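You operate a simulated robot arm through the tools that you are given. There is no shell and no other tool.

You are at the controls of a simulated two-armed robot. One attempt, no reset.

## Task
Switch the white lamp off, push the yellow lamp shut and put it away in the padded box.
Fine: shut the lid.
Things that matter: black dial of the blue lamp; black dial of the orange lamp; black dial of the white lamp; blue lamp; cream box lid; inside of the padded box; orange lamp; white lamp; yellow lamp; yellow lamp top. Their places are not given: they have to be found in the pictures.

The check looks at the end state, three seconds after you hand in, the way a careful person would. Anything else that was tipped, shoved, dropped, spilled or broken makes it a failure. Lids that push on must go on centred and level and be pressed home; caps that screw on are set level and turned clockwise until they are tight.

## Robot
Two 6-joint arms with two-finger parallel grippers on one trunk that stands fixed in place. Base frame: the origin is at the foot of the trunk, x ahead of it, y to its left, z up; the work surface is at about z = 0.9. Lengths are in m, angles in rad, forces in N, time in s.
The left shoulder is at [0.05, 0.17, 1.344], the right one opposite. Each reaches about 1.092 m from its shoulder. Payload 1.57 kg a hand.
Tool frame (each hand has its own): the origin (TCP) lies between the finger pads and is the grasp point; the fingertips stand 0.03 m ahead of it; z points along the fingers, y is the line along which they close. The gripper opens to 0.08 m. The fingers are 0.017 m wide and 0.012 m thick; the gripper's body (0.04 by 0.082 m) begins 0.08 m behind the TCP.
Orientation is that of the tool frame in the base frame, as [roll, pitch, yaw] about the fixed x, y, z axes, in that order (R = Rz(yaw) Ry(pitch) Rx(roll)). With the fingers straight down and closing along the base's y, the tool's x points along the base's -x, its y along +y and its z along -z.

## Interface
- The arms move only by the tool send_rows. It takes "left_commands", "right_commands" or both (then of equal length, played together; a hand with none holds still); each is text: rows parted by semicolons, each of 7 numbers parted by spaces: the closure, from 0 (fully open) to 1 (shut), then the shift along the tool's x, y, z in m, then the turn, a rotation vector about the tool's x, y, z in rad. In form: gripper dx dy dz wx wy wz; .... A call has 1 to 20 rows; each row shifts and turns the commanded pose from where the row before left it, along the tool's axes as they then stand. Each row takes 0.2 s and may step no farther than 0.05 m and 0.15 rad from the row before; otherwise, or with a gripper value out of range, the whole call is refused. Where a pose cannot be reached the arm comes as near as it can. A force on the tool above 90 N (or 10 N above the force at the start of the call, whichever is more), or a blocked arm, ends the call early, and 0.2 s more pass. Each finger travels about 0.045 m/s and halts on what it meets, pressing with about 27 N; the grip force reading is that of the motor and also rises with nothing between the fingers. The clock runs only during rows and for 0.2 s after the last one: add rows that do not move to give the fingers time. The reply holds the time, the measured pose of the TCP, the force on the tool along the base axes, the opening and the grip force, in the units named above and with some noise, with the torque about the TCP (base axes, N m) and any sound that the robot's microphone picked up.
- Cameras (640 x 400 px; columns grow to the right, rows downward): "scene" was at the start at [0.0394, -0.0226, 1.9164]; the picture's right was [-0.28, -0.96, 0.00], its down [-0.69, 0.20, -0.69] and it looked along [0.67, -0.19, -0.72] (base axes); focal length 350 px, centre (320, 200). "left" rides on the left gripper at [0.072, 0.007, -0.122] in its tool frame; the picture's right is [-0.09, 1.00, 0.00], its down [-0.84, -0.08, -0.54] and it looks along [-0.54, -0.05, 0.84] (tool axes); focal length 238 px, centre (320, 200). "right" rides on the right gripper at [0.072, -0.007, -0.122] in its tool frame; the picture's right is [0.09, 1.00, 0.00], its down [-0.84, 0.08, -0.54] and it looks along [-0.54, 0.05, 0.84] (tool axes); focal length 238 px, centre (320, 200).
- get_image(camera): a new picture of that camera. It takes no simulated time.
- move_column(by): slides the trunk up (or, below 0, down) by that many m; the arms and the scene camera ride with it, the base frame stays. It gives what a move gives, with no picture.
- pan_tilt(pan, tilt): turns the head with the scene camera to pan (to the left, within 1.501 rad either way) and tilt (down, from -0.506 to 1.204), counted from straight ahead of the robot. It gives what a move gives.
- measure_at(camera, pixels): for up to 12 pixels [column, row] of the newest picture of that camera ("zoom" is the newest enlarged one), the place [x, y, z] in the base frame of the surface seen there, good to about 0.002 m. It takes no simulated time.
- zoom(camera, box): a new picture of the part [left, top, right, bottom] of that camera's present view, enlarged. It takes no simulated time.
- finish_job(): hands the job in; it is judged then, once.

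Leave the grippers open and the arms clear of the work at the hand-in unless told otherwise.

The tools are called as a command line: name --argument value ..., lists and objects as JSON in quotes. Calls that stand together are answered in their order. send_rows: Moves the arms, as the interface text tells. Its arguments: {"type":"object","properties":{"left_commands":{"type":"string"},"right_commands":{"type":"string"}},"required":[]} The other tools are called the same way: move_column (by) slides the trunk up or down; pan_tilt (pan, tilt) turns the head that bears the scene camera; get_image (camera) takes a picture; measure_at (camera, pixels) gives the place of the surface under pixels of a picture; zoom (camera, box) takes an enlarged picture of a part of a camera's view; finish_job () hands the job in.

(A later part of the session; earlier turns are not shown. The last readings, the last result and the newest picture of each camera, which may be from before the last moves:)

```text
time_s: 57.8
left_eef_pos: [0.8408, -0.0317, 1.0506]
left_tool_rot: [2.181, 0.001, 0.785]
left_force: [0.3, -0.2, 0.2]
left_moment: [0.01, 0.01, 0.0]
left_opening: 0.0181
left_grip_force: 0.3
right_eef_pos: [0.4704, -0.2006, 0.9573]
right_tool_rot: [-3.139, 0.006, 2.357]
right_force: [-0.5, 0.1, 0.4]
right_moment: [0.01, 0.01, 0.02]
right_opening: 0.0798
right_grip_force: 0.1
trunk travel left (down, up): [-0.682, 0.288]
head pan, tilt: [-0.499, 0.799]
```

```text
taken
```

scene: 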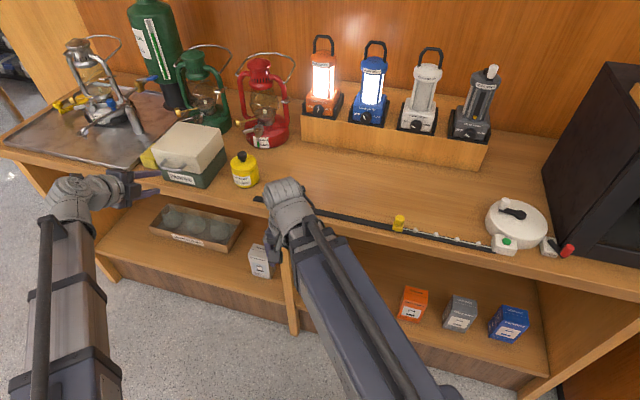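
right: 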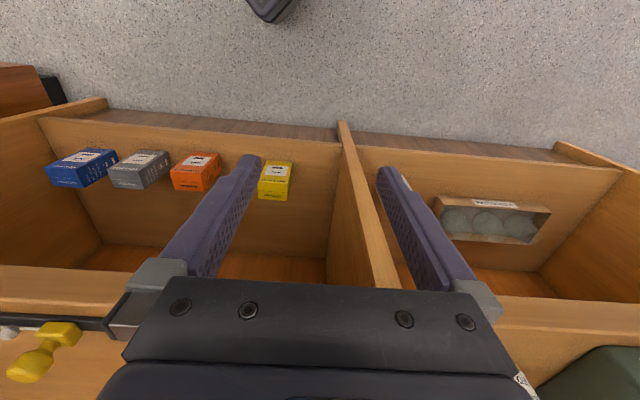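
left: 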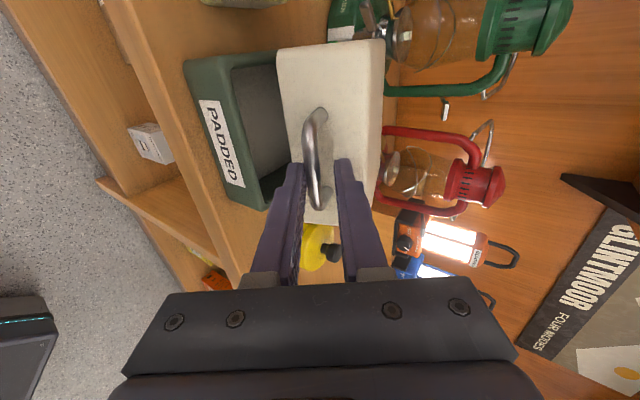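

The lid follows with almost no force and the padded inside shows. Continuing along the arc toward about 40°.

send_rows --left_commands "0.775 0 0.00516 0.00737 0 0 0"

move_column --by 0.011

send_rows --left_commands "0.775 0 0.00516 0.00737 0 0 0"

move_column --by 0.011

send_rows --left_commands "0.775 0 0.00574 0.00819 0 0 0"

move_column --by 0.01

send_rows --left_commands "0.775 0 0.00574 0.00819 0 0 0"

move_column --by 0.01

get_image --camera "left"

get_image --camera "scene"

```text
time_s: 58.2
left_eef_pos: [0.848, -0.0375, 1.0518]
left_tool_rot: [2.181, 0.001, 0.785]
left_force: [0.0, -0.8, 0.0]
left_moment: [0.01, 0.01, 0.01]
left_opening: 0.0182
left_grip_force: 0.2
right_eef_pos: [0.4707, -0.2004, 0.9568]
right_tool_rot: [-3.141, 0.005, 2.355]
right_force: [0.5, -0.5, -0.1]
right_moment: [0.01, 0.02, -0.03]
right_opening: 0.0799
right_grip_force: 0.2
trunk travel left (down, up): [-0.682, 0.288]
head pan, tilt: [-0.499, 0.799]
```

```text
time_s: 58.8
left_eef_pos: [0.8473, -0.0386, 1.062]
left_tool_rot: [2.18, -0.001, 0.785]
left_force: [0.2, 0.3, -0.5]
left_moment: [-0.03, -0.01, -0.02]
left_opening: 0.018
left_grip_force: 0.2
right_eef_pos: [0.469, -0.1992, 0.9681]
right_tool_rot: [-3.14, 0.008, 2.357]
right_force: [0.6, 1.1, -0.4]
right_moment: [0.01, 0.0, 0.02]
right_opening: 0.08
right_grip_force: 0.0
trunk travel left (down, up): [-0.693, 0.277]
head pan, tilt: [-0.499, 0.799]
```

```text
time_s: 59.2
left_eef_pos: [0.8543, -0.0445, 1.0621]
left_tool_rot: [2.18, -0.001, 0.785]
left_force: [-0.3, -0.2, 0.0]
left_moment: [0.0, 0.01, -0.04]
left_opening: 0.0182
left_grip_force: 0.1
right_eef_pos: [0.469, -0.1994, 0.9684]
right_tool_rot: [-3.141, 0.008, 2.356]
right_force: [-0.6, -0.2, 0.3]
right_moment: [-0.02, -0.01, 0.02]
right_opening: 0.0799
right_grip_force: 0.1
trunk travel left (down, up): [-0.693, 0.277]
head pan, tilt: [-0.499, 0.799]
```

```text
time_s: 59.8
left_eef_pos: [0.8539, -0.0442, 1.0731]
left_tool_rot: [2.179, -0.001, 0.786]
left_force: [-1.0, 0.5, -0.9]
left_moment: [-0.02, -0.02, 0.02]
left_opening: 0.0183
left_grip_force: 0.0
right_eef_pos: [0.47, -0.1993, 0.9797]
right_tool_rot: [-3.139, 0.01, 2.357]
right_force: [-0.1, -0.6, -0.5]
right_moment: [-0.01, -0.04, 0.02]
right_opening: 0.0804
right_grip_force: 0.0
trunk travel left (down, up): [-0.704, 0.266]
head pan, tilt: [-0.499, 0.799]
```

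```text
time_s: 60.2
left_eef_pos: [0.8618, -0.0532, 1.0725]
left_tool_rot: [2.181, 0.0, 0.785]
left_force: [0.4, 0.1, -0.4]
left_moment: [-0.03, -0.01, 0.0]
left_opening: 0.0183
left_grip_force: 0.2
right_eef_pos: [0.4695, -0.2013, 0.9792]
right_tool_rot: [-3.138, 0.007, 2.357]
right_force: [-0.2, -0.3, -0.2]
right_moment: [0.01, -0.04, 0.02]
right_opening: 0.0802
right_grip_force: 0.1
trunk travel left (down, up): [-0.704, 0.266]
head pan, tilt: [-0.499, 0.799]
```

```text
time_s: 60.8
left_eef_pos: [0.8603, -0.0525, 1.0833]
left_tool_rot: [2.181, 0.0, 0.785]
left_force: [0.2, 0.5, -0.6]
left_moment: [-0.01, 0.0, -0.01]
left_opening: 0.0185
left_grip_force: 0.1
right_eef_pos: [0.471, -0.1988, 0.989]
right_tool_rot: [-3.14, 0.007, 2.357]
right_force: [0.8, -1.0, 0.0]
right_moment: [-0.01, 0.02, -0.02]
right_opening: 0.0799
right_grip_force: 0.1
trunk travel left (down, up): [-0.714, 0.256]
head pan, tilt: [-0.499, 0.799]
```

```text
time_s: 61.2
left_eef_pos: [0.8682, -0.0587, 1.0815]
left_tool_rot: [2.181, -0.003, 0.787]
left_force: [1.1, 0.2, -0.6]
left_moment: [-0.01, -0.02, -0.01]
left_opening: 0.018
left_grip_force: 0.2
right_eef_pos: [0.4696, -0.2002, 0.9891]
right_tool_rot: [-3.14, 0.007, 2.355]
right_force: [-0.1, -0.3, 0.0]
right_moment: [-0.02, 0.0, -0.03]
right_opening: 0.0802
right_grip_force: 0.1
trunk travel left (down, up): [-0.714, 0.256]
head pan, tilt: [-0.499, 0.799]
```

```text
time_s: 61.8
left_eef_pos: [0.8685, -0.0591, 1.0929]
left_tool_rot: [2.181, 0.0, 0.787]
left_force: [-0.3, 0.3, -0.1]
left_moment: [0.02, 0.01, 0.0]
left_opening: 0.0185
left_grip_force: 0.1
right_eef_pos: [0.4704, -0.1997, 0.9995]
right_tool_rot: [-3.138, 0.005, 2.356]
right_force: [-0.4, -0.5, 0.3]
right_moment: [0.04, -0.01, 0.01]
right_opening: 0.0799
right_grip_force: 0.1
trunk travel left (down, up): [-0.724, 0.246]
head pan, tilt: [-0.499, 0.799]
```

```text
taken
```

left: 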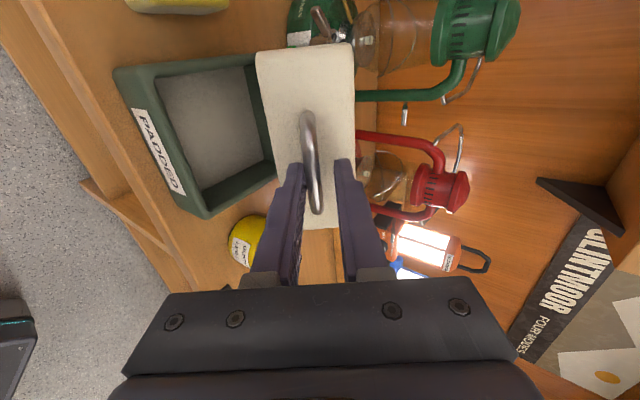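

```text
taken
```

scene: 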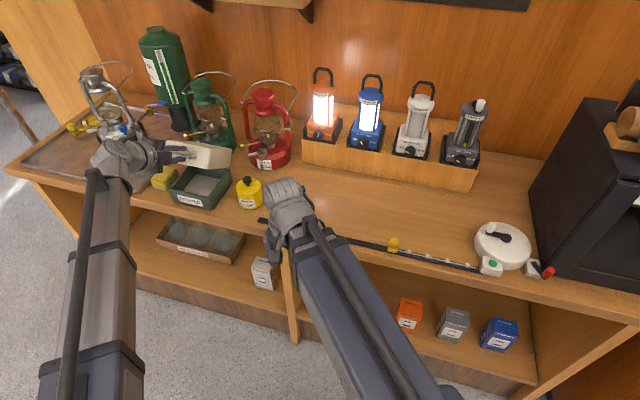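

Lid at about 40°, and the interior (about 0.1 m square, grey padding) is visible. Continuing toward 60°.

send_rows --left_commands "0.775 0 0.0066 0.00942 0 0 0"

move_column --by 0.008

send_rows --left_commands "0.775 0 0.0066 0.00942 0 0 0"

move_column --by 0.008

send_rows --left_commands "0.775 0 0.00728 0.0104 0 0 0"

move_column --by 0.006

send_rows --left_commands "0.775 0 0.00728 0.0104 0 0 0"

move_column --by 0.006

get_image --camera "left"

get_image --camera "scene"

```text
time_s: 62.2
left_eef_pos: [0.8774, -0.0686, 1.0929]
left_tool_rot: [2.179, 0.0, 0.784]
left_force: [-0.5, 0.4, -0.6]
left_moment: [0.01, -0.01, -0.01]
left_opening: 0.0181
left_grip_force: 0.0
right_eef_pos: [0.4708, -0.2003, 0.9993]
right_tool_rot: [-3.14, 0.006, 2.356]
right_force: [-0.1, 0.1, 0.1]
right_moment: [-0.03, -0.03, 0.01]
right_opening: 0.0798
right_grip_force: 0.1
trunk travel left (down, up): [-0.724, 0.246]
head pan, tilt: [-0.499, 0.799]
```

```text
time_s: 62.8
left_eef_pos: [0.8768, -0.0683, 1.1017]
left_tool_rot: [2.182, 0.0, 0.786]
left_force: [-0.7, -0.8, 0.0]
left_moment: [0.04, -0.01, -0.04]
left_opening: 0.0181
left_grip_force: 0.7
right_eef_pos: [0.4702, -0.2003, 1.0076]
right_tool_rot: [-3.14, 0.006, 2.355]
right_force: [0.0, 0.6, 0.0]
right_moment: [0.02, 0.01, 0.02]
right_opening: 0.08
right_grip_force: 0.1
trunk travel left (down, up): [-0.732, 0.238]
head pan, tilt: [-0.499, 0.799]
```

```text
time_s: 63.1
left_eef_pos: [0.8853, -0.0757, 1.102]
left_tool_rot: [2.18, 0.0, 0.785]
left_force: [-0.2, -0.2, -0.9]
left_moment: [-0.03, -0.02, -0.04]
left_opening: 0.0179
left_grip_force: 0.2
right_eef_pos: [0.4698, -0.199, 1.0072]
right_tool_rot: [-3.138, 0.007, 2.356]
right_force: [-0.2, 0.5, -0.1]
right_moment: [-0.01, 0.0, 0.04]
right_opening: 0.0801
right_grip_force: 0.1
trunk travel left (down, up): [-0.732, 0.238]
head pan, tilt: [-0.499, 0.799]
```

```text
time_s: 63.7
left_eef_pos: [0.8856, -0.0754, 1.1089]
left_tool_rot: [2.18, 0.002, 0.787]
left_force: [-0.7, -0.8, -0.6]
left_moment: [0.0, 0.02, -0.03]
left_opening: 0.0181
left_grip_force: 0.1
right_eef_pos: [0.4701, -0.1992, 1.0151]
right_tool_rot: [-3.139, 0.006, 2.356]
right_force: [-0.3, 0.7, 0.3]
right_moment: [0.0, 0.0, 0.02]
right_opening: 0.0799
right_grip_force: 0.1
trunk travel left (down, up): [-0.74, 0.23]
head pan, tilt: [-0.499, 0.799]
```

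```text
time_s: 64.1
left_eef_pos: [0.8926, -0.0833, 1.1097]
left_tool_rot: [2.179, 0.0, 0.787]
left_force: [-2.5, 1.1, 2.7]
left_moment: [0.01, 0.04, 0.02]
left_opening: 0.0171
left_grip_force: 0.0
right_eef_pos: [0.4698, -0.1987, 1.0159]
right_tool_rot: [-3.139, 0.007, 2.356]
right_force: [-0.5, 0.1, 0.1]
right_moment: [0.0, 0.02, -0.02]
right_opening: 0.08
right_grip_force: 0.2
trunk travel left (down, up): [-0.74, 0.23]
head pan, tilt: [-0.499, 0.799]
```

```text
time_s: 64.7
left_eef_pos: [0.894, -0.0838, 1.1157]
left_tool_rot: [2.18, -0.002, 0.785]
left_force: [0.4, -0.2, 1.4]
left_moment: [-0.02, 0.01, 0.02]
left_opening: 0.0181
left_grip_force: 0.2
right_eef_pos: [0.47, -0.2007, 1.0214]
right_tool_rot: [-3.139, 0.006, 2.357]
right_force: [0.5, 0.1, 0.5]
right_moment: [-0.01, 0.02, -0.03]
right_opening: 0.0798
right_grip_force: 0.2
trunk travel left (down, up): [-0.746, 0.224]
head pan, tilt: [-0.499, 0.799]
```

```text
time_s: 65.1
left_eef_pos: [0.9014, -0.0928, 1.1158]
left_tool_rot: [2.178, 0.001, 0.787]
left_force: [-4.1, 2.5, 8.7]
left_moment: [0.01, 0.01, -0.01]
left_opening: 0.0146
left_grip_force: 0.1
right_eef_pos: [0.4692, -0.1994, 1.0231]
right_tool_rot: [3.141, 0.008, 2.358]
right_force: [-0.6, 0.7, 0.4]
right_moment: [-0.01, -0.01, -0.01]
right_opening: 0.0803
right_grip_force: 0.1
trunk travel left (down, up): [-0.746, 0.224]
head pan, tilt: [-0.499, 0.799]
```

```text
time_s: 65.6
left_eef_pos: [0.9029, -0.093, 1.1208]
left_tool_rot: [2.181, -0.001, 0.786]
left_force: [0.0, -0.3, 0.0]
left_moment: [0.0, -0.01, 0.01]
left_opening: 0.0181
left_grip_force: 0.0
right_eef_pos: [0.469, -0.2004, 1.0266]
right_tool_rot: [-3.137, 0.007, 2.358]
right_force: [-0.1, -0.6, -0.2]
right_moment: [0.0, 0.01, 0.02]
right_opening: 0.0802
right_grip_force: 0.1
trunk travel left (down, up): [-0.752, 0.218]
head pan, tilt: [-0.499, 0.799]
```

```text
taken
```

left: 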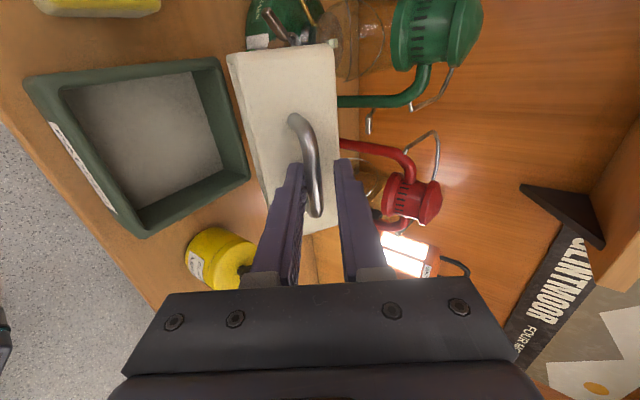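

```text
taken
```

scene: 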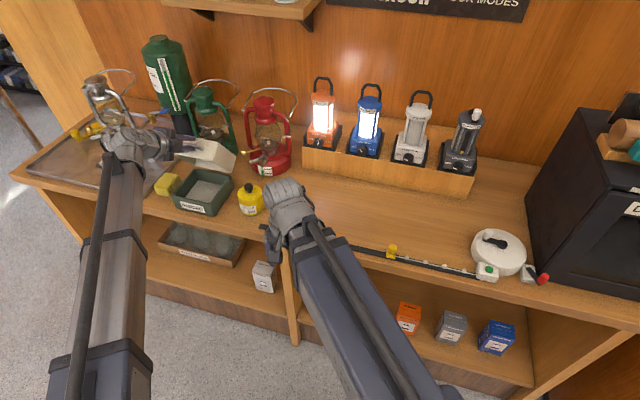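

Lid at roughly 60° with the last forward step briefly pressing on the lid face. I'll measure lid face points and the interior from this view.

measure_at --camera "left" --pixels '[[235, 60], [325, 50], [262, 160], [328, 140], [300, 120], [308, 210], [150, 140], [60, 95], [215, 75], [240, 175], [130, 225], [145, 205]]'

zoom --camera "scene" --box '[140, 100, 280, 230]'

```text
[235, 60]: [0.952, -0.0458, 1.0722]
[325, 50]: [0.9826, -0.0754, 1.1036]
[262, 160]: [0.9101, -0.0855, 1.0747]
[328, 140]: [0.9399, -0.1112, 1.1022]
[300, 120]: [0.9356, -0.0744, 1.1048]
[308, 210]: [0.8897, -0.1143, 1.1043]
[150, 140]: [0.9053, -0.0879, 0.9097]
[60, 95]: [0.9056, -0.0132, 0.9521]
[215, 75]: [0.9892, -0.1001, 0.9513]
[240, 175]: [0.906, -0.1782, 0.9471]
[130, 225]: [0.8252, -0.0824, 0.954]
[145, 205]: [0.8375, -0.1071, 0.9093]
```

```text
3.08 times, centred on (210, 165) of scene
```

zoom: 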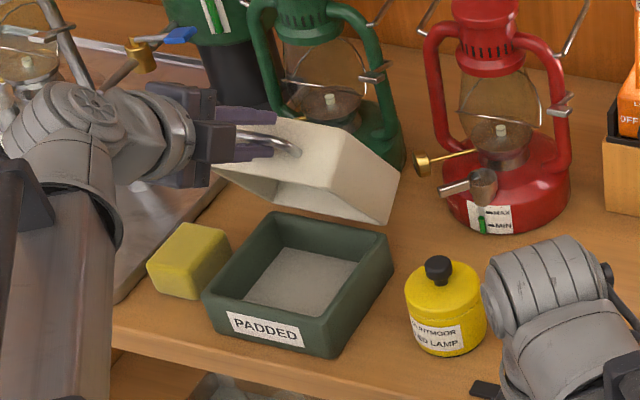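

Re-fitting from measurements: lid at ~57°, hinge near f=-0.777, z=0.96. I raise 12 mm first to free the face, then go on: forward 14 mm, up 6 mm, forward 28 mm.

move_column --by 0.012

send_rows --left_commands "0.775 0 0.00402 0.00573 0 0 0;0.775 0 0.00402 0.00573 0 0 0"

move_column --by 0.007

send_rows --left_commands "0.775 0 0.00402 0.00573 0 0 0;0.775 0 0.00402 0.00573 0 0 0;0.775 0 0.00402 0.00573 0 0 0"

get_image --camera "left"

zoom --camera "scene" --box '[140, 80, 280, 220]'

```text
time_s: 66.2
left_eef_pos: [0.9024, -0.0945, 1.1322]
left_tool_rot: [2.18, 0.0, 0.784]
left_force: [0.4, -0.1, 0.1]
left_moment: [0.01, -0.02, 0.0]
left_opening: 0.0181
left_grip_force: 0.0
right_eef_pos: [0.47, -0.2002, 1.0398]
right_tool_rot: [-3.139, 0.006, 2.356]
right_force: [0.7, 1.1, 0.2]
right_moment: [-0.01, 0.02, -0.01]
right_opening: 0.0799
right_grip_force: 0.2
trunk travel left (down, up): [-0.764, 0.206]
head pan, tilt: [-0.499, 0.799]
```

```text
time_s: 66.8
left_eef_pos: [0.9131, -0.1028, 1.133]
left_tool_rot: [2.18, 0.001, 0.786]
left_force: [0.1, 0.4, 0.6]
left_moment: [0.01, 0.01, -0.03]
left_opening: 0.0179
left_grip_force: 0.0
right_eef_pos: [0.4691, -0.2002, 1.0381]
right_tool_rot: [-3.139, 0.007, 2.356]
right_force: [0.4, 0.5, -0.1]
right_moment: [0.01, -0.03, -0.03]
right_opening: 0.0801
right_grip_force: 0.0
trunk travel left (down, up): [-0.764, 0.206]
head pan, tilt: [-0.499, 0.799]
```

```text
time_s: 67.4
left_eef_pos: [0.9125, -0.1028, 1.1401]
left_tool_rot: [2.18, 0.001, 0.786]
left_force: [1.1, -0.3, 0.5]
left_moment: [0.02, -0.01, 0.0]
left_opening: 0.0179
left_grip_force: 0.1
right_eef_pos: [0.4696, -0.1998, 1.0465]
right_tool_rot: [-3.14, 0.007, 2.356]
right_force: [0.4, -0.1, -0.4]
right_moment: [0.02, -0.03, 0.0]
right_opening: 0.0799
right_grip_force: 0.0
trunk travel left (down, up): [-0.771, 0.199]
head pan, tilt: [-0.499, 0.799]
```

```text
time_s: 68.2
left_eef_pos: [0.9279, -0.1173, 1.1404]
left_tool_rot: [2.18, 0.0, 0.787]
left_force: [0.7, 0.1, 0.1]
left_moment: [0.01, 0.0, -0.02]
left_opening: 0.0181
left_grip_force: 0.3
right_eef_pos: [0.4712, -0.2006, 1.0463]
right_tool_rot: [-3.14, 0.006, 2.354]
right_force: [1.0, -0.2, 0.3]
right_moment: [-0.02, 0.0, 0.0]
right_opening: 0.0798
right_grip_force: 0.1
trunk travel left (down, up): [-0.771, 0.199]
head pan, tilt: [-0.499, 0.799]
```

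```text
taken
```

left: 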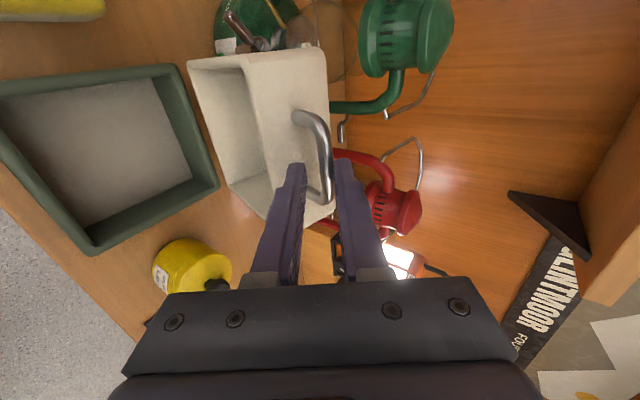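

```text
2.86 times, centred on (210, 150) of scene
```

zoom: 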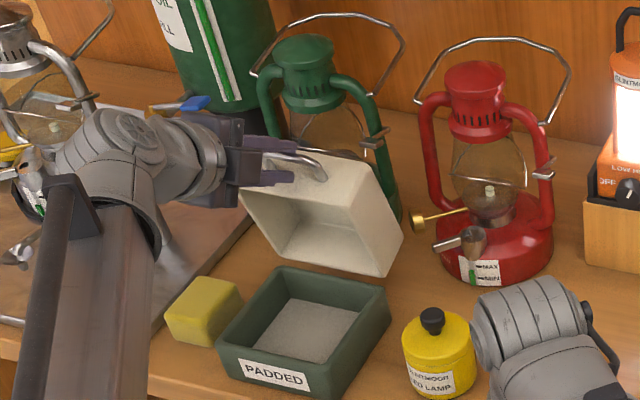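

Lid at roughly 70°, forces negligible. Going forward another 0.03 in small rows.

send_rows --left_commands "0.775 0 0.0043 0.00614 0 0 0;0.775 0 0.0043 0.00614 0 0 0;0.775 0 0.0043 0.00614 0 0 0;0.775 0 0.0043 0.00614 0 0 0"

get_image --camera "left"

zoom --camera "scene" --box '[140, 80, 280, 220]'

```text
time_s: 69.2
left_eef_pos: [0.9489, -0.1394, 1.1406]
left_tool_rot: [2.18, 0.002, 0.785]
left_force: [-0.3, -0.5, -0.3]
left_moment: [-0.03, -0.01, 0.01]
left_opening: 0.0183
left_grip_force: 0.0
right_eef_pos: [0.4701, -0.2004, 1.0461]
right_tool_rot: [-3.14, 0.007, 2.357]
right_force: [0.3, -0.5, -0.4]
right_moment: [-0.01, -0.01, -0.02]
right_opening: 0.0799
right_grip_force: 0.0
trunk travel left (down, up): [-0.771, 0.199]
head pan, tilt: [-0.499, 0.799]
```

```text
taken
```

left: 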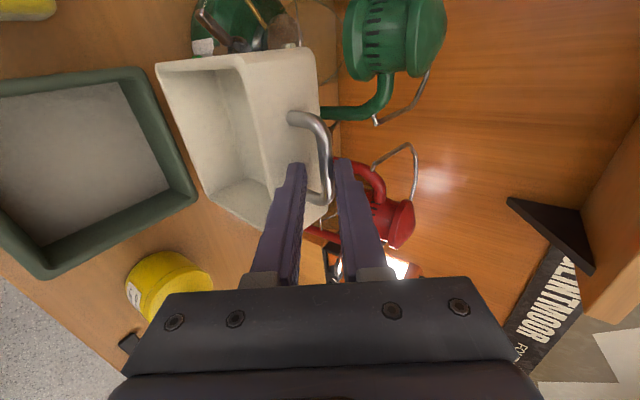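

```text
2.86 times, centred on (210, 150) of scene
```

zoom: 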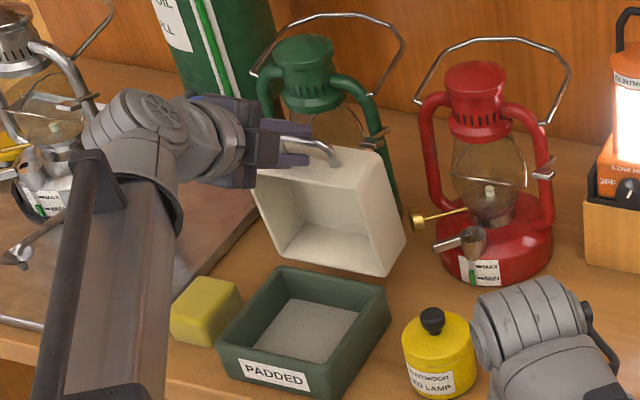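

About 80° open now. Going forward 0.02 more, watching for a stop or contact with the green lantern behind.

send_rows --left_commands "0.775 0 0.0029 0.0041 0 0 0;0.775 0 0.0029 0.0041 0 0 0;0.775 0 0.0029 0.0041 0 0 0;0.775 0 0.0029 0.0041 0 0 0"

get_image --camera "left"

zoom --camera "scene" --box '[140, 80, 280, 220]'

```text
time_s: 70.2
left_eef_pos: [0.9618, -0.1533, 1.1412]
left_tool_rot: [2.181, -0.001, 0.785]
left_force: [0.3, -0.4, -0.4]
left_moment: [-0.01, 0.01, 0.03]
left_opening: 0.0181
left_grip_force: 0.1
right_eef_pos: [0.4698, -0.2003, 1.0466]
right_tool_rot: [-3.139, 0.008, 2.357]
right_force: [0.2, 0.1, 0.1]
right_moment: [0.03, 0.03, -0.04]
right_opening: 0.08
right_grip_force: 0.1
trunk travel left (down, up): [-0.771, 0.199]
head pan, tilt: [-0.499, 0.799]
```

```text
taken
```

left: 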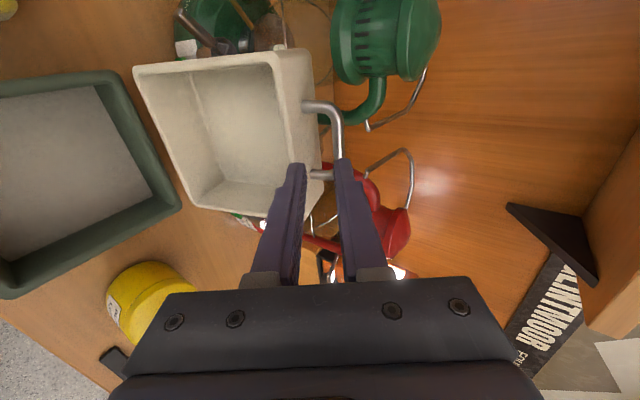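

```text
2.86 times, centred on (210, 150) of scene
```

zoom: 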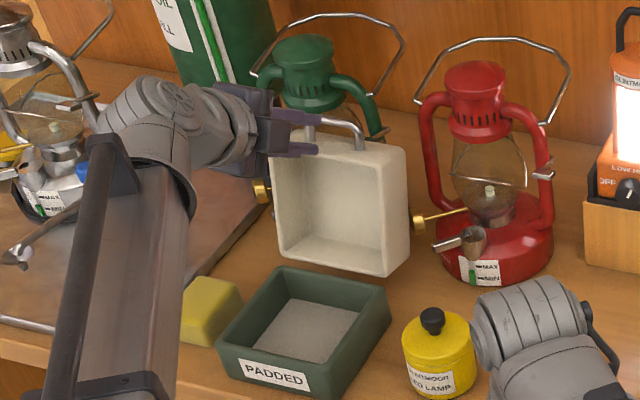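

The lid looks near or past vertical. Measuring its rim and the gap behind it.

measure_at --camera "left" --pixels '[[142, 72], [270, 56], [205, 205], [262, 214], [296, 60], [310, 120], [335, 115], [338, 150], [210, 120], [185, 60], [300, 40], [375, 100]]'

measure_at --camera "scene" --pixels '[[236, 127], [275, 132], [230, 170], [204, 164], [238, 169], [280, 137]]'

```text
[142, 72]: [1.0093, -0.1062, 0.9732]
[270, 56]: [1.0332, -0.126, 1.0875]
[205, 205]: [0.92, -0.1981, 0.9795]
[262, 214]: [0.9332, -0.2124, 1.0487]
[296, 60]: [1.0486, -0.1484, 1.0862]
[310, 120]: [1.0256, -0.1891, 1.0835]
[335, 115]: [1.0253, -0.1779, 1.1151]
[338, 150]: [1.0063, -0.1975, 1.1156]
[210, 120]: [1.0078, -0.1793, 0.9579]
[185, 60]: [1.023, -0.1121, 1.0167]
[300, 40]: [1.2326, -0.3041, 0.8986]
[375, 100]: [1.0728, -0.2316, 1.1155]
```

```text
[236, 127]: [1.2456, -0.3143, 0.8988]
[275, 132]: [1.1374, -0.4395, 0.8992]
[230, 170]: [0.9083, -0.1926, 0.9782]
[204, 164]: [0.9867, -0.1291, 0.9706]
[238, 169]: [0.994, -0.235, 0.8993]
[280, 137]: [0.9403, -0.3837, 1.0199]
```

The lid has dropped past vertical to rest at about 105° on its own; the bar is clear of the fingers. I'll measure the lid's inner depth and the box interior for fit before withdrawing the left hand.

measure_at --camera "left" --pixels '[[200, 100], [230, 90], [215, 150], [240, 170], [250, 110], [245, 60], [170, 75], [225, 210], [155, 100], [185, 170]]'

measure_at --camera "left" --pixels '[[40, 130], [100, 100], [80, 200], [120, 95], [160, 190], [140, 75], [178, 205], [15, 290], [40, 250], [20, 265], [60, 80], [130, 195]]'

zoom --camera "scene" --box '[180, 130, 280, 230]'

```text
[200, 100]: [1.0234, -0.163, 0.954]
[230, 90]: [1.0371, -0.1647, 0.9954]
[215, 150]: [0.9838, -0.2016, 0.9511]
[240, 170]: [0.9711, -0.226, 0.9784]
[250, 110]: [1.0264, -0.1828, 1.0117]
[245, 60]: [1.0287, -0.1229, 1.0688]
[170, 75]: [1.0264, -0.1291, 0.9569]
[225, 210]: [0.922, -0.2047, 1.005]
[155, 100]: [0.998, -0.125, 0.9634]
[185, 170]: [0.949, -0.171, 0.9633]
```

```text
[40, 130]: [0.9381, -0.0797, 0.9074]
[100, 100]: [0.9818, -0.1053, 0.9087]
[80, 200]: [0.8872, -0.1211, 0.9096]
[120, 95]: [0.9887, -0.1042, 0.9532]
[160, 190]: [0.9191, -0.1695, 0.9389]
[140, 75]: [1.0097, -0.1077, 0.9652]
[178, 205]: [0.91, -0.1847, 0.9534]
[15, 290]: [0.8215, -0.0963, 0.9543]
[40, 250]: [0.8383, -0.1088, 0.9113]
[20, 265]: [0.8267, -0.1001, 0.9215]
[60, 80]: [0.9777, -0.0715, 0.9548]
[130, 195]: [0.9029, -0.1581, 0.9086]
```

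```text
4.00 times, centred on (230, 180) of scene
```

zoom: 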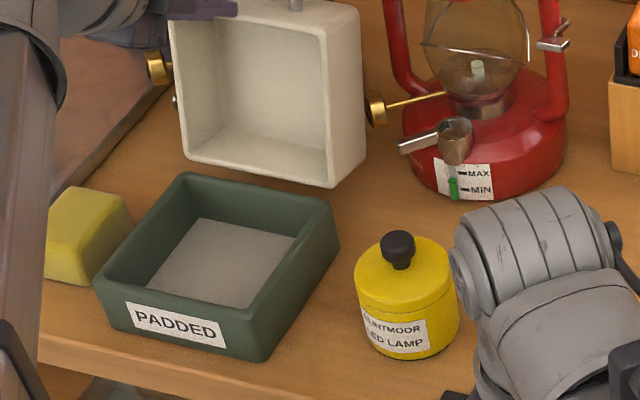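

Estimates: the lamp is 0.0995 m tall shut, inside height of the shut box is roughly 0.098–0.103 m, so it should stand in it; I'll verify when closing. First I withdraw the left hand straight back 0.35 m off the bench.

send_rows --left_commands "0.775 0 -0.0115 -0.0164 0 0 0;0.775 0 -0.0229 -0.0328 0 0 0;0.775 0 -0.0229 -0.0328 0 0 0;0.775 0 -0.0229 -0.0328 0 0 0;0.4 0 -0.0229 -0.0328 0 0 0;0 0 -0.0229 -0.0328 0 0 0;0 0 -0.0229 -0.0328 0 0 0;0 0 -0.0229 -0.0328 0 0 0;0 0 -0.0229 -0.0328 0 0 0"

get_image --camera "scene"

zoom --camera "scene" --box '[150, 80, 290, 230]'

```text
time_s: 72.2
left_eef_pos: [0.7211, 0.0878, 1.1411]
left_tool_rot: [2.178, -0.001, 0.787]
left_force: [0.3, 1.0, 0.2]
left_moment: [0.01, 0.0, 0.03]
left_opening: 0.08
left_grip_force: 0.1
right_eef_pos: [0.4709, -0.2003, 1.0462]
right_tool_rot: [-3.138, 0.007, 2.357]
right_force: [0.6, -0.6, -0.2]
right_moment: [-0.03, -0.02, -0.01]
right_opening: 0.0799
right_grip_force: 0.1
trunk travel left (down, up): [-0.771, 0.199]
head pan, tilt: [-0.499, 0.799]
```

```text
taken
```

scene: 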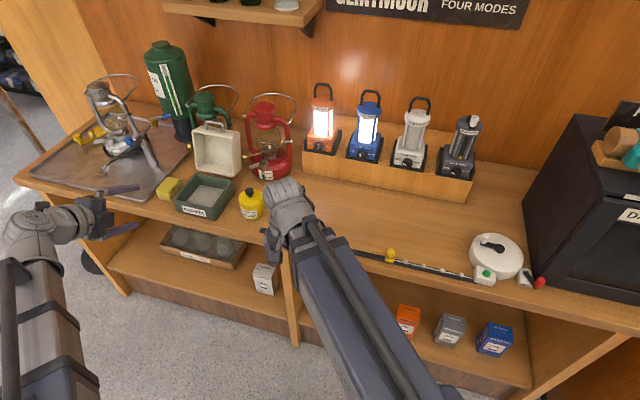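

```text
2.67 times, centred on (220, 155) of scene
```

zoom: 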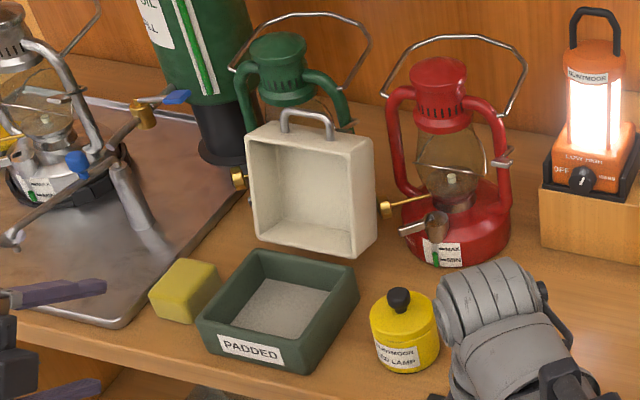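

Lid stays open. Raising the column 0.1, then moving the right hand over the lamp and yawing it back 45° so it closes along base y (toward the box's corners later).

move_column --by 0.1

send_rows --right_commands "0 -0.03324 0.03121 0 0 0 0;0 -0.03324 0.03121 0 0 0 0;0 -0.03324 0.03121 0 0 0 0;0 -0.03324 0.03121 0 0 0 0;0 -0.03324 0.03121 0 0 0 0;0 -0.03324 0.03121 0 0 0 0;0 -0.03324 0.03121 0 0 0 0;0 0 0 0 0 0 -0.1309;0 0 0 0 0 0 -0.1309;0 0 0 0 0 0 -0.1309;0 0 0 0 0 0 -0.1309;0 0 0 0 0 0 -0.1309;0 0 0 0 0 0 -0.1309"

get_image --camera "right"

```text
time_s: 73.5
left_eef_pos: [0.7211, 0.0868, 1.2404]
left_tool_rot: [2.181, 0.0, 0.785]
left_force: [0.4, 0.0, 0.2]
left_moment: [0.02, 0.02, -0.06]
left_opening: 0.0799
left_grip_force: 0.2
right_eef_pos: [0.4706, -0.1995, 1.1469]
right_tool_rot: [-3.139, 0.007, 2.355]
right_force: [0.2, 0.3, -0.2]
right_moment: [0.04, 0.01, -0.01]
right_opening: 0.0798
right_grip_force: 0.0
trunk travel left (down, up): [-0.871, 0.099]
head pan, tilt: [-0.499, 0.799]
```

```text
time_s: 76.3
left_eef_pos: [0.7221, 0.0869, 1.2404]
left_tool_rot: [2.183, -0.001, 0.786]
left_force: [0.2, -0.1, 0.1]
left_moment: [-0.02, -0.03, -0.03]
left_opening: 0.0798
left_grip_force: 0.1
right_eef_pos: [0.7897, -0.2106, 1.1465]
right_tool_rot: [-3.136, 0.004, -3.138]
right_force: [-0.5, -0.5, -0.3]
right_moment: [0.02, -0.01, 0.01]
right_opening: 0.08
right_grip_force: 0.0
trunk travel left (down, up): [-0.871, 0.099]
head pan, tilt: [-0.499, 0.799]
```

```text
taken
```

right: 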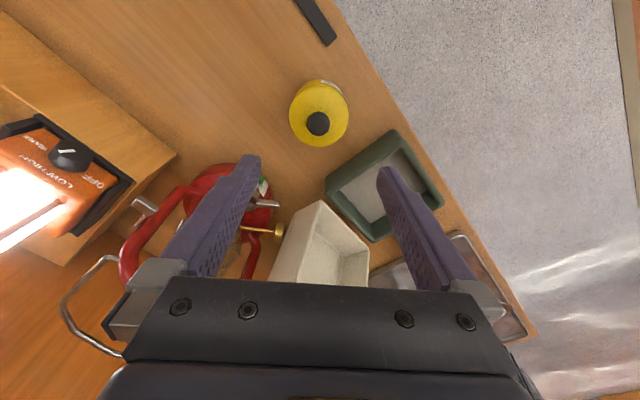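

Good overhead view. Measuring the lamp centre at (318,123) and the box interior.

measure_at --camera "right" --pixels '[[318, 123], [307, 123], [329, 123], [318, 113], [318, 134], [290, 110], [347, 110], [320, 146], [320, 85]]'

zoom --camera "right" --box '[310, 120, 450, 250]'

```text
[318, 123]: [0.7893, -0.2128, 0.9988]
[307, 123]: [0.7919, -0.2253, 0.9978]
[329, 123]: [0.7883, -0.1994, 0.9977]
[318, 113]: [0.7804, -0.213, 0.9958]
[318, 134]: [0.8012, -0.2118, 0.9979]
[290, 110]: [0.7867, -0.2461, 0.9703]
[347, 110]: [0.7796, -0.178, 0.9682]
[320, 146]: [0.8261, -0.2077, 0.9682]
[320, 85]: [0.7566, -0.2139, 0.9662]
```

```text
3.08 times, centred on (380, 185) of right
```

zoom: 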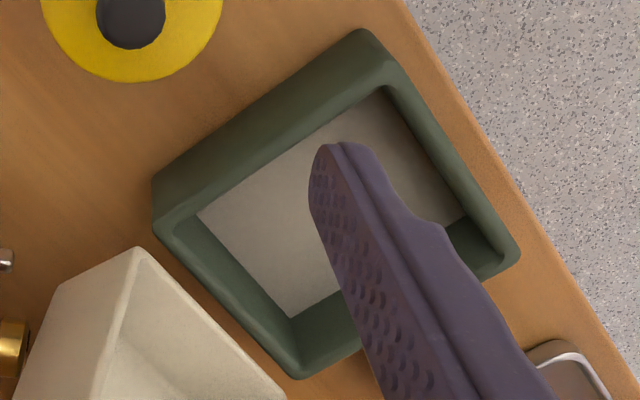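

Lamp centre ≈(0.7905,-0.2124). I shift -2 mm in y and lower until the open fingertips are just above cap level (z≈0.98).

send_rows --right_commands "0 -0.0008 -0.002 0 0 0 0"

move_column --by -0.135

get_image --camera "right"

get_image --camera "scene"

```text
time_s: 76.7
left_eef_pos: [0.7214, 0.0875, 1.2398]
left_tool_rot: [2.181, -0.001, 0.787]
left_force: [0.6, 0.2, 0.0]
left_moment: [0.0, 0.0, 0.02]
left_opening: 0.0799
left_grip_force: 0.2
right_eef_pos: [0.7892, -0.2099, 1.1463]
right_tool_rot: [-3.137, 0.004, -3.138]
right_force: [1.1, -0.3, 0.4]
right_moment: [0.0, -0.02, -0.01]
right_opening: 0.0801
right_grip_force: 0.1
trunk travel left (down, up): [-0.871, 0.099]
head pan, tilt: [-0.499, 0.799]
```

```text
time_s: 78.3
left_eef_pos: [0.7225, 0.0863, 1.1055]
left_tool_rot: [2.182, -0.001, 0.784]
left_force: [0.1, 0.3, -0.6]
left_moment: [-0.03, -0.02, -0.03]
left_opening: 0.0802
left_grip_force: 0.0
right_eef_pos: [0.789, -0.2115, 1.0123]
right_tool_rot: [-3.136, 0.004, -3.14]
right_force: [0.2, -0.5, -0.2]
right_moment: [0.05, 0.01, -0.02]
right_opening: 0.0802
right_grip_force: 0.2
trunk travel left (down, up): [-0.736, 0.234]
head pan, tilt: [-0.499, 0.799]
```

```text
taken
```

right: 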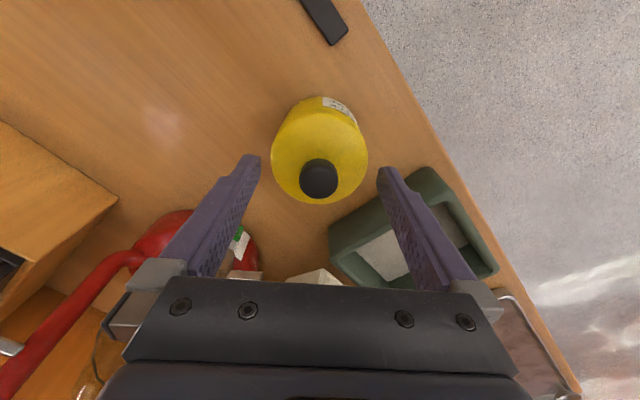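

```text
taken
```

scene: 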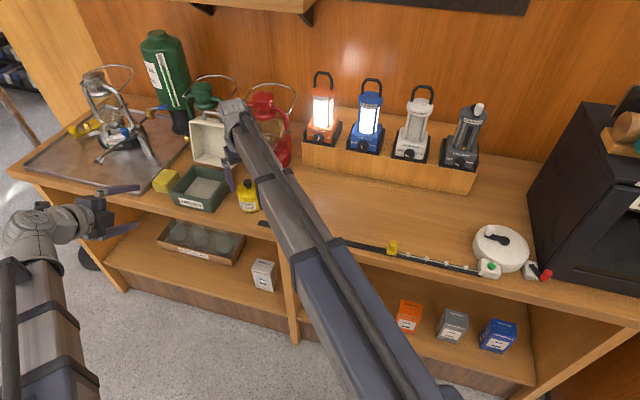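

Lamp is centred between the fingers within about 1.5 mm. Small shift and lowering 0.058 so the fingers straddle base and cap.

send_rows --right_commands "0 -0.001 -0.0015 0 0 0 0"

move_column --by -0.058

get_image --camera "right"

```text
time_s: 78.7
left_eef_pos: [0.7222, 0.086, 1.1046]
left_tool_rot: [2.181, -0.001, 0.786]
left_force: [0.2, 1.2, 0.4]
left_moment: [0.02, 0.02, -0.05]
left_opening: 0.0801
left_grip_force: 0.1
right_eef_pos: [0.7901, -0.2123, 1.0106]
right_tool_rot: [-3.137, 0.004, 3.141]
right_force: [-1.0, 0.6, -0.1]
right_moment: [-0.01, 0.03, 0.0]
right_opening: 0.0798
right_grip_force: 0.0
trunk travel left (down, up): [-0.736, 0.234]
head pan, tilt: [-0.499, 0.799]
```

```text
time_s: 79.7
left_eef_pos: [0.7225, 0.0863, 1.0473]
left_tool_rot: [2.179, -0.001, 0.786]
left_force: [-0.7, -0.1, -1.1]
left_moment: [0.0, 0.01, 0.01]
left_opening: 0.0799
left_grip_force: 0.1
right_eef_pos: [0.7911, -0.213, 0.9537]
right_tool_rot: [-3.136, 0.003, -3.141]
right_force: [-0.1, 0.0, -1.0]
right_moment: [-0.02, -0.01, 0.02]
right_opening: 0.0802
right_grip_force: 0.1
trunk travel left (down, up): [-0.678, 0.292]
head pan, tilt: [-0.499, 0.799]
```

```text
taken
```

right: 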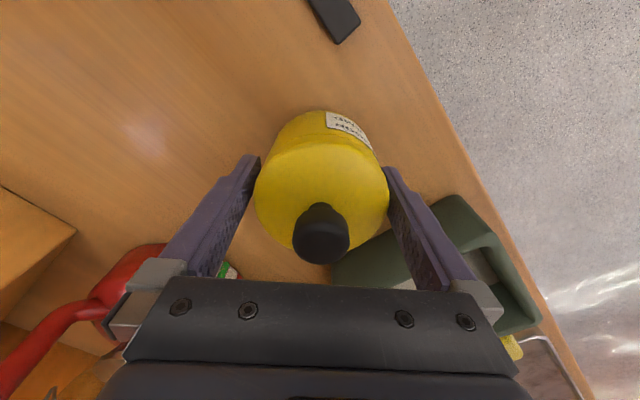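

Fingers straddle the lamp with no contact. Closing the grip.

send_rows --right_commands "1 0 0 0 0 0 0;1 0 0 0 0 0 0;1 0 0 0 0 0 0;1 0 0 0 0 0 0"

get_image --camera "right"

```text
time_s: 80.7
left_eef_pos: [0.7228, 0.0882, 1.0467]
left_tool_rot: [2.18, 0.001, 0.785]
left_force: [0.9, 0.3, 0.1]
left_moment: [0.01, 0.02, -0.01]
left_opening: 0.0801
left_grip_force: 0.0
right_eef_pos: [0.7908, -0.2127, 0.9521]
right_tool_rot: [-3.136, 0.003, -3.141]
right_force: [0.7, 2.7, 1.3]
right_moment: [0.36, 0.04, -0.03]
right_opening: 0.0724
right_grip_force: 27.3
trunk travel left (down, up): [-0.678, 0.292]
head pan, tilt: [-0.499, 0.799]
```

```text
taken
```

right: 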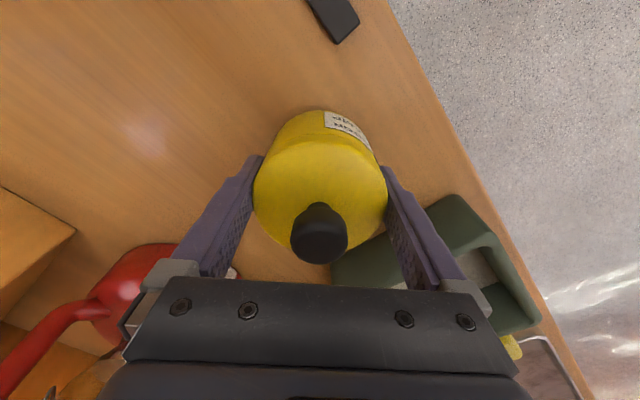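

Gripped at 0.0724 m, 27 N. Lifting 0.02 to check that base and cap rise together.

move_column --by 0.02

get_image --camera "right"

zoom --camera "scene" --box '[160, 120, 300, 230]'

```text
time_s: 81.4
left_eef_pos: [0.722, 0.0878, 1.0679]
left_tool_rot: [2.181, 0.0, 0.786]
left_force: [-0.1, -0.2, -0.3]
left_moment: [-0.02, -0.03, -0.01]
left_opening: 0.08
left_grip_force: 0.0
right_eef_pos: [0.7914, -0.2137, 0.9727]
right_tool_rot: [-3.134, 0.004, 3.14]
right_force: [1.4, -0.8, 3.1]
right_moment: [-0.18, 0.13, 0.04]
right_opening: 0.0723
right_grip_force: 27.0
trunk travel left (down, up): [-0.698, 0.272]
head pan, tilt: [-0.499, 0.799]
```

```text
taken
```

right: 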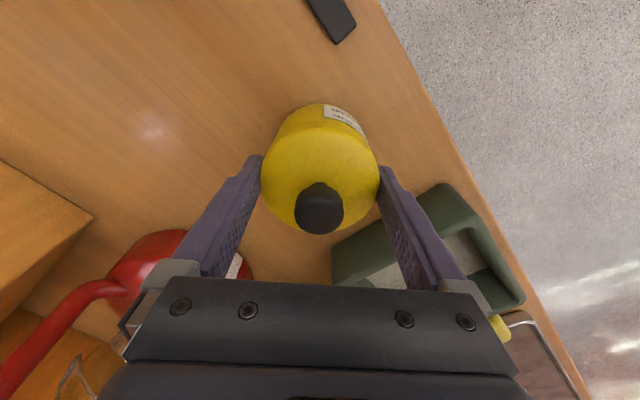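

```text
3.64 times, centred on (230, 175) of scene
```

zoom: 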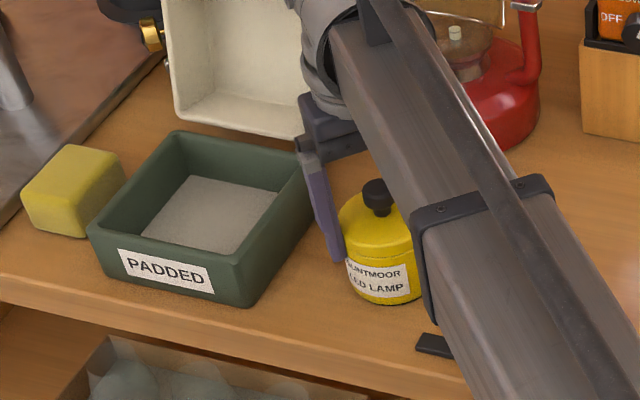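

The knob moved in the hand view from row 235 to 208, so the fingers slid up the lamp instead of lifting it. I'll look closer before regripping.

zoom --camera "right" --box '[220, 90, 420, 260]'

measure_at --camera "right" --pixels '[[320, 195], [320, 170], [320, 145], [325, 115], [318, 215], [270, 165], [372, 165]]'

```text
2.35 times, centred on (320, 175) of right
```

zoom: 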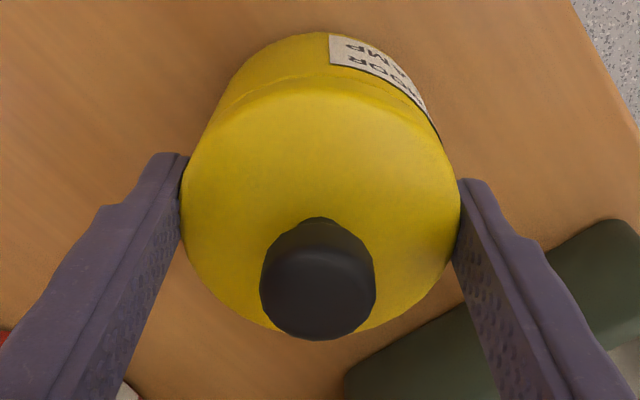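

```text
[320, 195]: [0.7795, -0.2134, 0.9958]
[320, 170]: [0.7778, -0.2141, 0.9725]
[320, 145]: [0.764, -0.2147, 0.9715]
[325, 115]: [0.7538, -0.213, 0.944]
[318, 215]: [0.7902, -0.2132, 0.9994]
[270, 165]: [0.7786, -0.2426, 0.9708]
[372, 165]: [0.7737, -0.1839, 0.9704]
```

The lamp stayed put (knob top 0.9994). I'll open, go lower (tips near z≈0.908) for a fuller hold, and close again.

send_rows --right_commands "0 0 0 0 0 0 0;0 0 0 0 0 0 0;0 0 0 0 0 0 0"

move_column --by -0.034

send_rows --right_commands "1 0 0 0 0 0 0;1 0 0 0 0 0 0;1 0 0 0 0 0 0;1 0 0 0 0 0 0;1 0 0 0 0 0 0"

get_image --camera "right"

```text
time_s: 82.2
left_eef_pos: [0.7218, 0.0877, 1.0678]
left_tool_rot: [2.182, 0.001, 0.786]
left_force: [-0.2, 0.2, 0.1]
left_moment: [0.01, 0.02, 0.0]
left_opening: 0.0798
left_grip_force: 0.0
right_eef_pos: [0.7917, -0.2132, 0.973]
right_tool_rot: [-3.137, 0.004, -3.14]
right_force: [-0.7, -0.9, 0.0]
right_moment: [0.04, -0.02, -0.03]
right_opening: 0.0801
right_grip_force: 0.0
trunk travel left (down, up): [-0.698, 0.272]
head pan, tilt: [-0.499, 0.799]
```

```text
time_s: 83.0
left_eef_pos: [0.7223, 0.0876, 1.0332]
left_tool_rot: [2.183, 0.0, 0.786]
left_force: [-0.4, 0.6, 1.0]
left_moment: [0.04, -0.02, -0.01]
left_opening: 0.08
left_grip_force: 0.1
right_eef_pos: [0.7916, -0.2125, 0.9396]
right_tool_rot: [-3.137, 0.003, -3.141]
right_force: [0.2, 0.0, -0.3]
right_moment: [0.01, 0.0, 0.02]
right_opening: 0.0799
right_grip_force: 0.1
trunk travel left (down, up): [-0.664, 0.306]
head pan, tilt: [-0.499, 0.799]
```

```text
time_s: 84.2
left_eef_pos: [0.723, 0.0872, 1.0347]
left_tool_rot: [2.182, -0.001, 0.785]
left_force: [-0.3, -0.5, -0.5]
left_moment: [0.0, 0.0, 0.0]
left_opening: 0.0796
left_grip_force: 0.0
right_eef_pos: [0.7915, -0.2128, 0.9399]
right_tool_rot: [-3.135, 0.003, -3.141]
right_force: [0.3, 0.1, 0.8]
right_moment: [0.19, -0.01, 0.02]
right_opening: 0.0728
right_grip_force: 27.3
trunk travel left (down, up): [-0.664, 0.306]
head pan, tilt: [-0.499, 0.799]
```

```text
taken
```

right: 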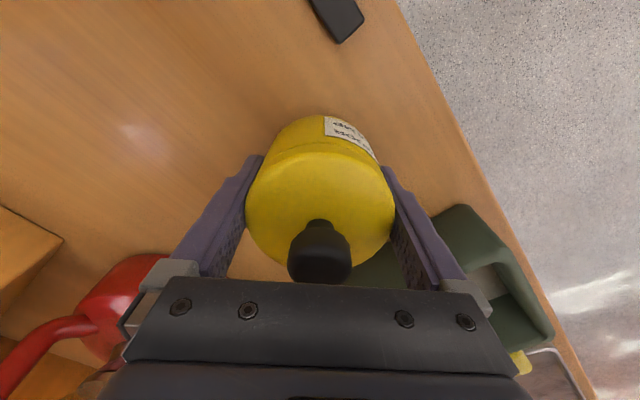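

Gripped again at 0.0728. Lifting just 4 mm to read the load.

move_column --by 0.004

move_column --by 0.006

get_image --camera "right"

```text
time_s: 84.7
left_eef_pos: [0.7223, 0.0867, 1.0376]
left_tool_rot: [2.182, 0.0, 0.788]
left_force: [0.1, 0.0, -0.6]
left_moment: [0.01, 0.01, 0.02]
left_opening: 0.08
left_grip_force: 0.0
right_eef_pos: [0.791, -0.2133, 0.9426]
right_tool_rot: [-3.137, 0.003, -3.14]
right_force: [0.2, 0.3, -4.6]
right_moment: [0.01, -0.01, 0.01]
right_opening: 0.0728
right_grip_force: 26.4
trunk travel left (down, up): [-0.668, 0.302]
head pan, tilt: [-0.499, 0.799]
```

```text
time_s: 85.2
left_eef_pos: [0.7233, 0.0858, 1.0434]
left_tool_rot: [2.183, -0.001, 0.786]
left_force: [1.0, -0.3, -0.3]
left_moment: [0.01, -0.03, -0.02]
left_opening: 0.08
left_grip_force: 0.1
right_eef_pos: [0.7912, -0.2131, 0.9497]
right_tool_rot: [-3.137, 0.002, -3.141]
right_force: [0.3, 0.2, -5.7]
right_moment: [0.03, -0.02, 0.01]
right_opening: 0.0725
right_grip_force: 27.1
trunk travel left (down, up): [-0.674, 0.296]
head pan, tilt: [-0.499, 0.799]
```

```text
taken
```

right: 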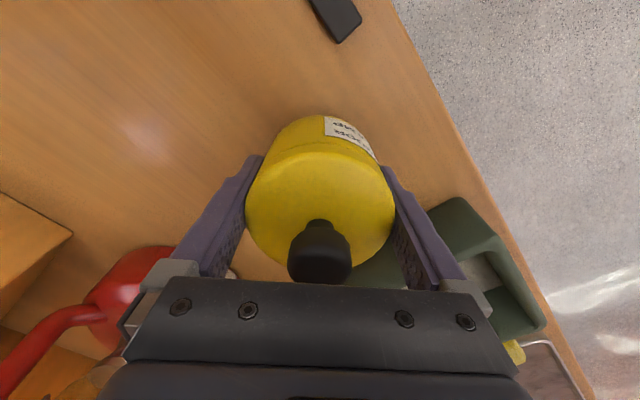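

Now the lamp rises with the hand (knob fixed at (319,255), load ≈5.7 N). Lifting 0.085 clear of the box rim.

move_column --by 0.04

move_column --by 0.045

get_image --camera "right"

zoom --camera "scene" --box '[150, 100, 310, 240]'

```text
time_s: 86.1
left_eef_pos: [0.7238, 0.0871, 1.0828]
left_tool_rot: [2.181, -0.001, 0.786]
left_force: [-0.8, -0.2, -0.7]
left_moment: [-0.01, -0.01, 0.0]
left_opening: 0.0799
left_grip_force: 0.1
right_eef_pos: [0.7915, -0.2125, 0.99]
right_tool_rot: [-3.137, 0.002, 3.142]
right_force: [-0.4, 0.1, -5.2]
right_moment: [-0.01, 0.03, 0.0]
right_opening: 0.0727
right_grip_force: 26.7
trunk travel left (down, up): [-0.714, 0.256]
head pan, tilt: [-0.499, 0.799]
```

```text
time_s: 87.0
left_eef_pos: [0.7234, 0.0876, 1.1285]
left_tool_rot: [2.182, 0.001, 0.786]
left_force: [-0.1, -0.2, 0.3]
left_moment: [-0.02, -0.01, -0.01]
left_opening: 0.08
left_grip_force: 0.1
right_eef_pos: [0.7913, -0.2135, 1.0333]
right_tool_rot: [-3.137, 0.001, 3.141]
right_force: [-0.4, -1.1, -4.1]
right_moment: [-0.01, -0.01, -0.01]
right_opening: 0.0726
right_grip_force: 26.6
trunk travel left (down, up): [-0.759, 0.211]
head pan, tilt: [-0.499, 0.799]
```

```text
taken
```

right: 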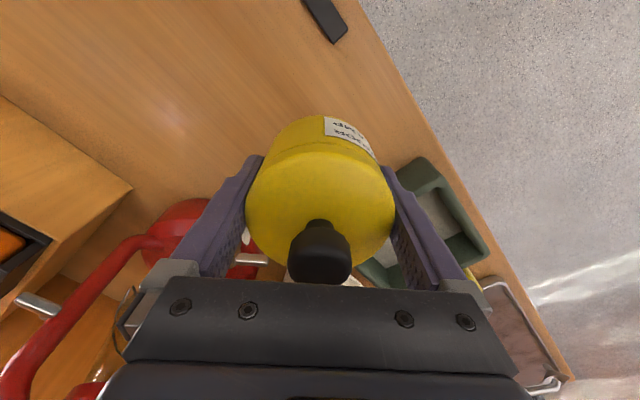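

```text
2.86 times, centred on (230, 170) of scene
```

zoom: 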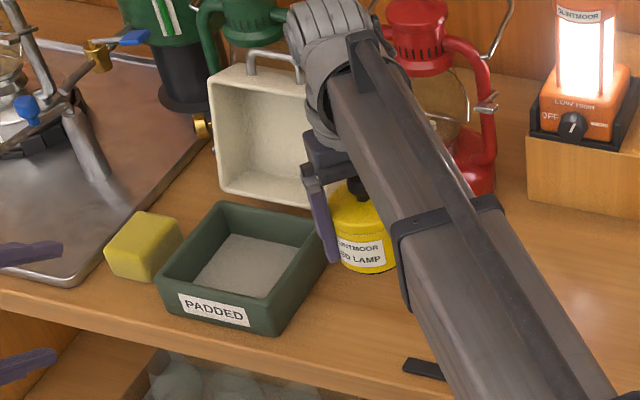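

Lamp is held about 9 cm up. Measuring box rim corners in this picture to fix the centre of the interior.

measure_at --camera "zoom" --pixels '[[270, 308], [163, 277], [323, 237], [222, 206], [258, 293], [183, 274], [240, 239], [300, 246], [228, 222], [305, 240], [250, 268], [215, 260]]'

```text
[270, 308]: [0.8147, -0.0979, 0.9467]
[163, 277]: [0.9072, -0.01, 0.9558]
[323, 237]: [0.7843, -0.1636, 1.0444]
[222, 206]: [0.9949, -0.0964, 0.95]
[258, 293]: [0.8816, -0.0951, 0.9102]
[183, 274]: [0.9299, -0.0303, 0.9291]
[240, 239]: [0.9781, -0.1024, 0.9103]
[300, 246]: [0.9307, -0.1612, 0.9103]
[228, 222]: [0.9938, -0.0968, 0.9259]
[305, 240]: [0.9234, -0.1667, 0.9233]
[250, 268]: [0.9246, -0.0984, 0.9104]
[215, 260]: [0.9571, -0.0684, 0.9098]
```

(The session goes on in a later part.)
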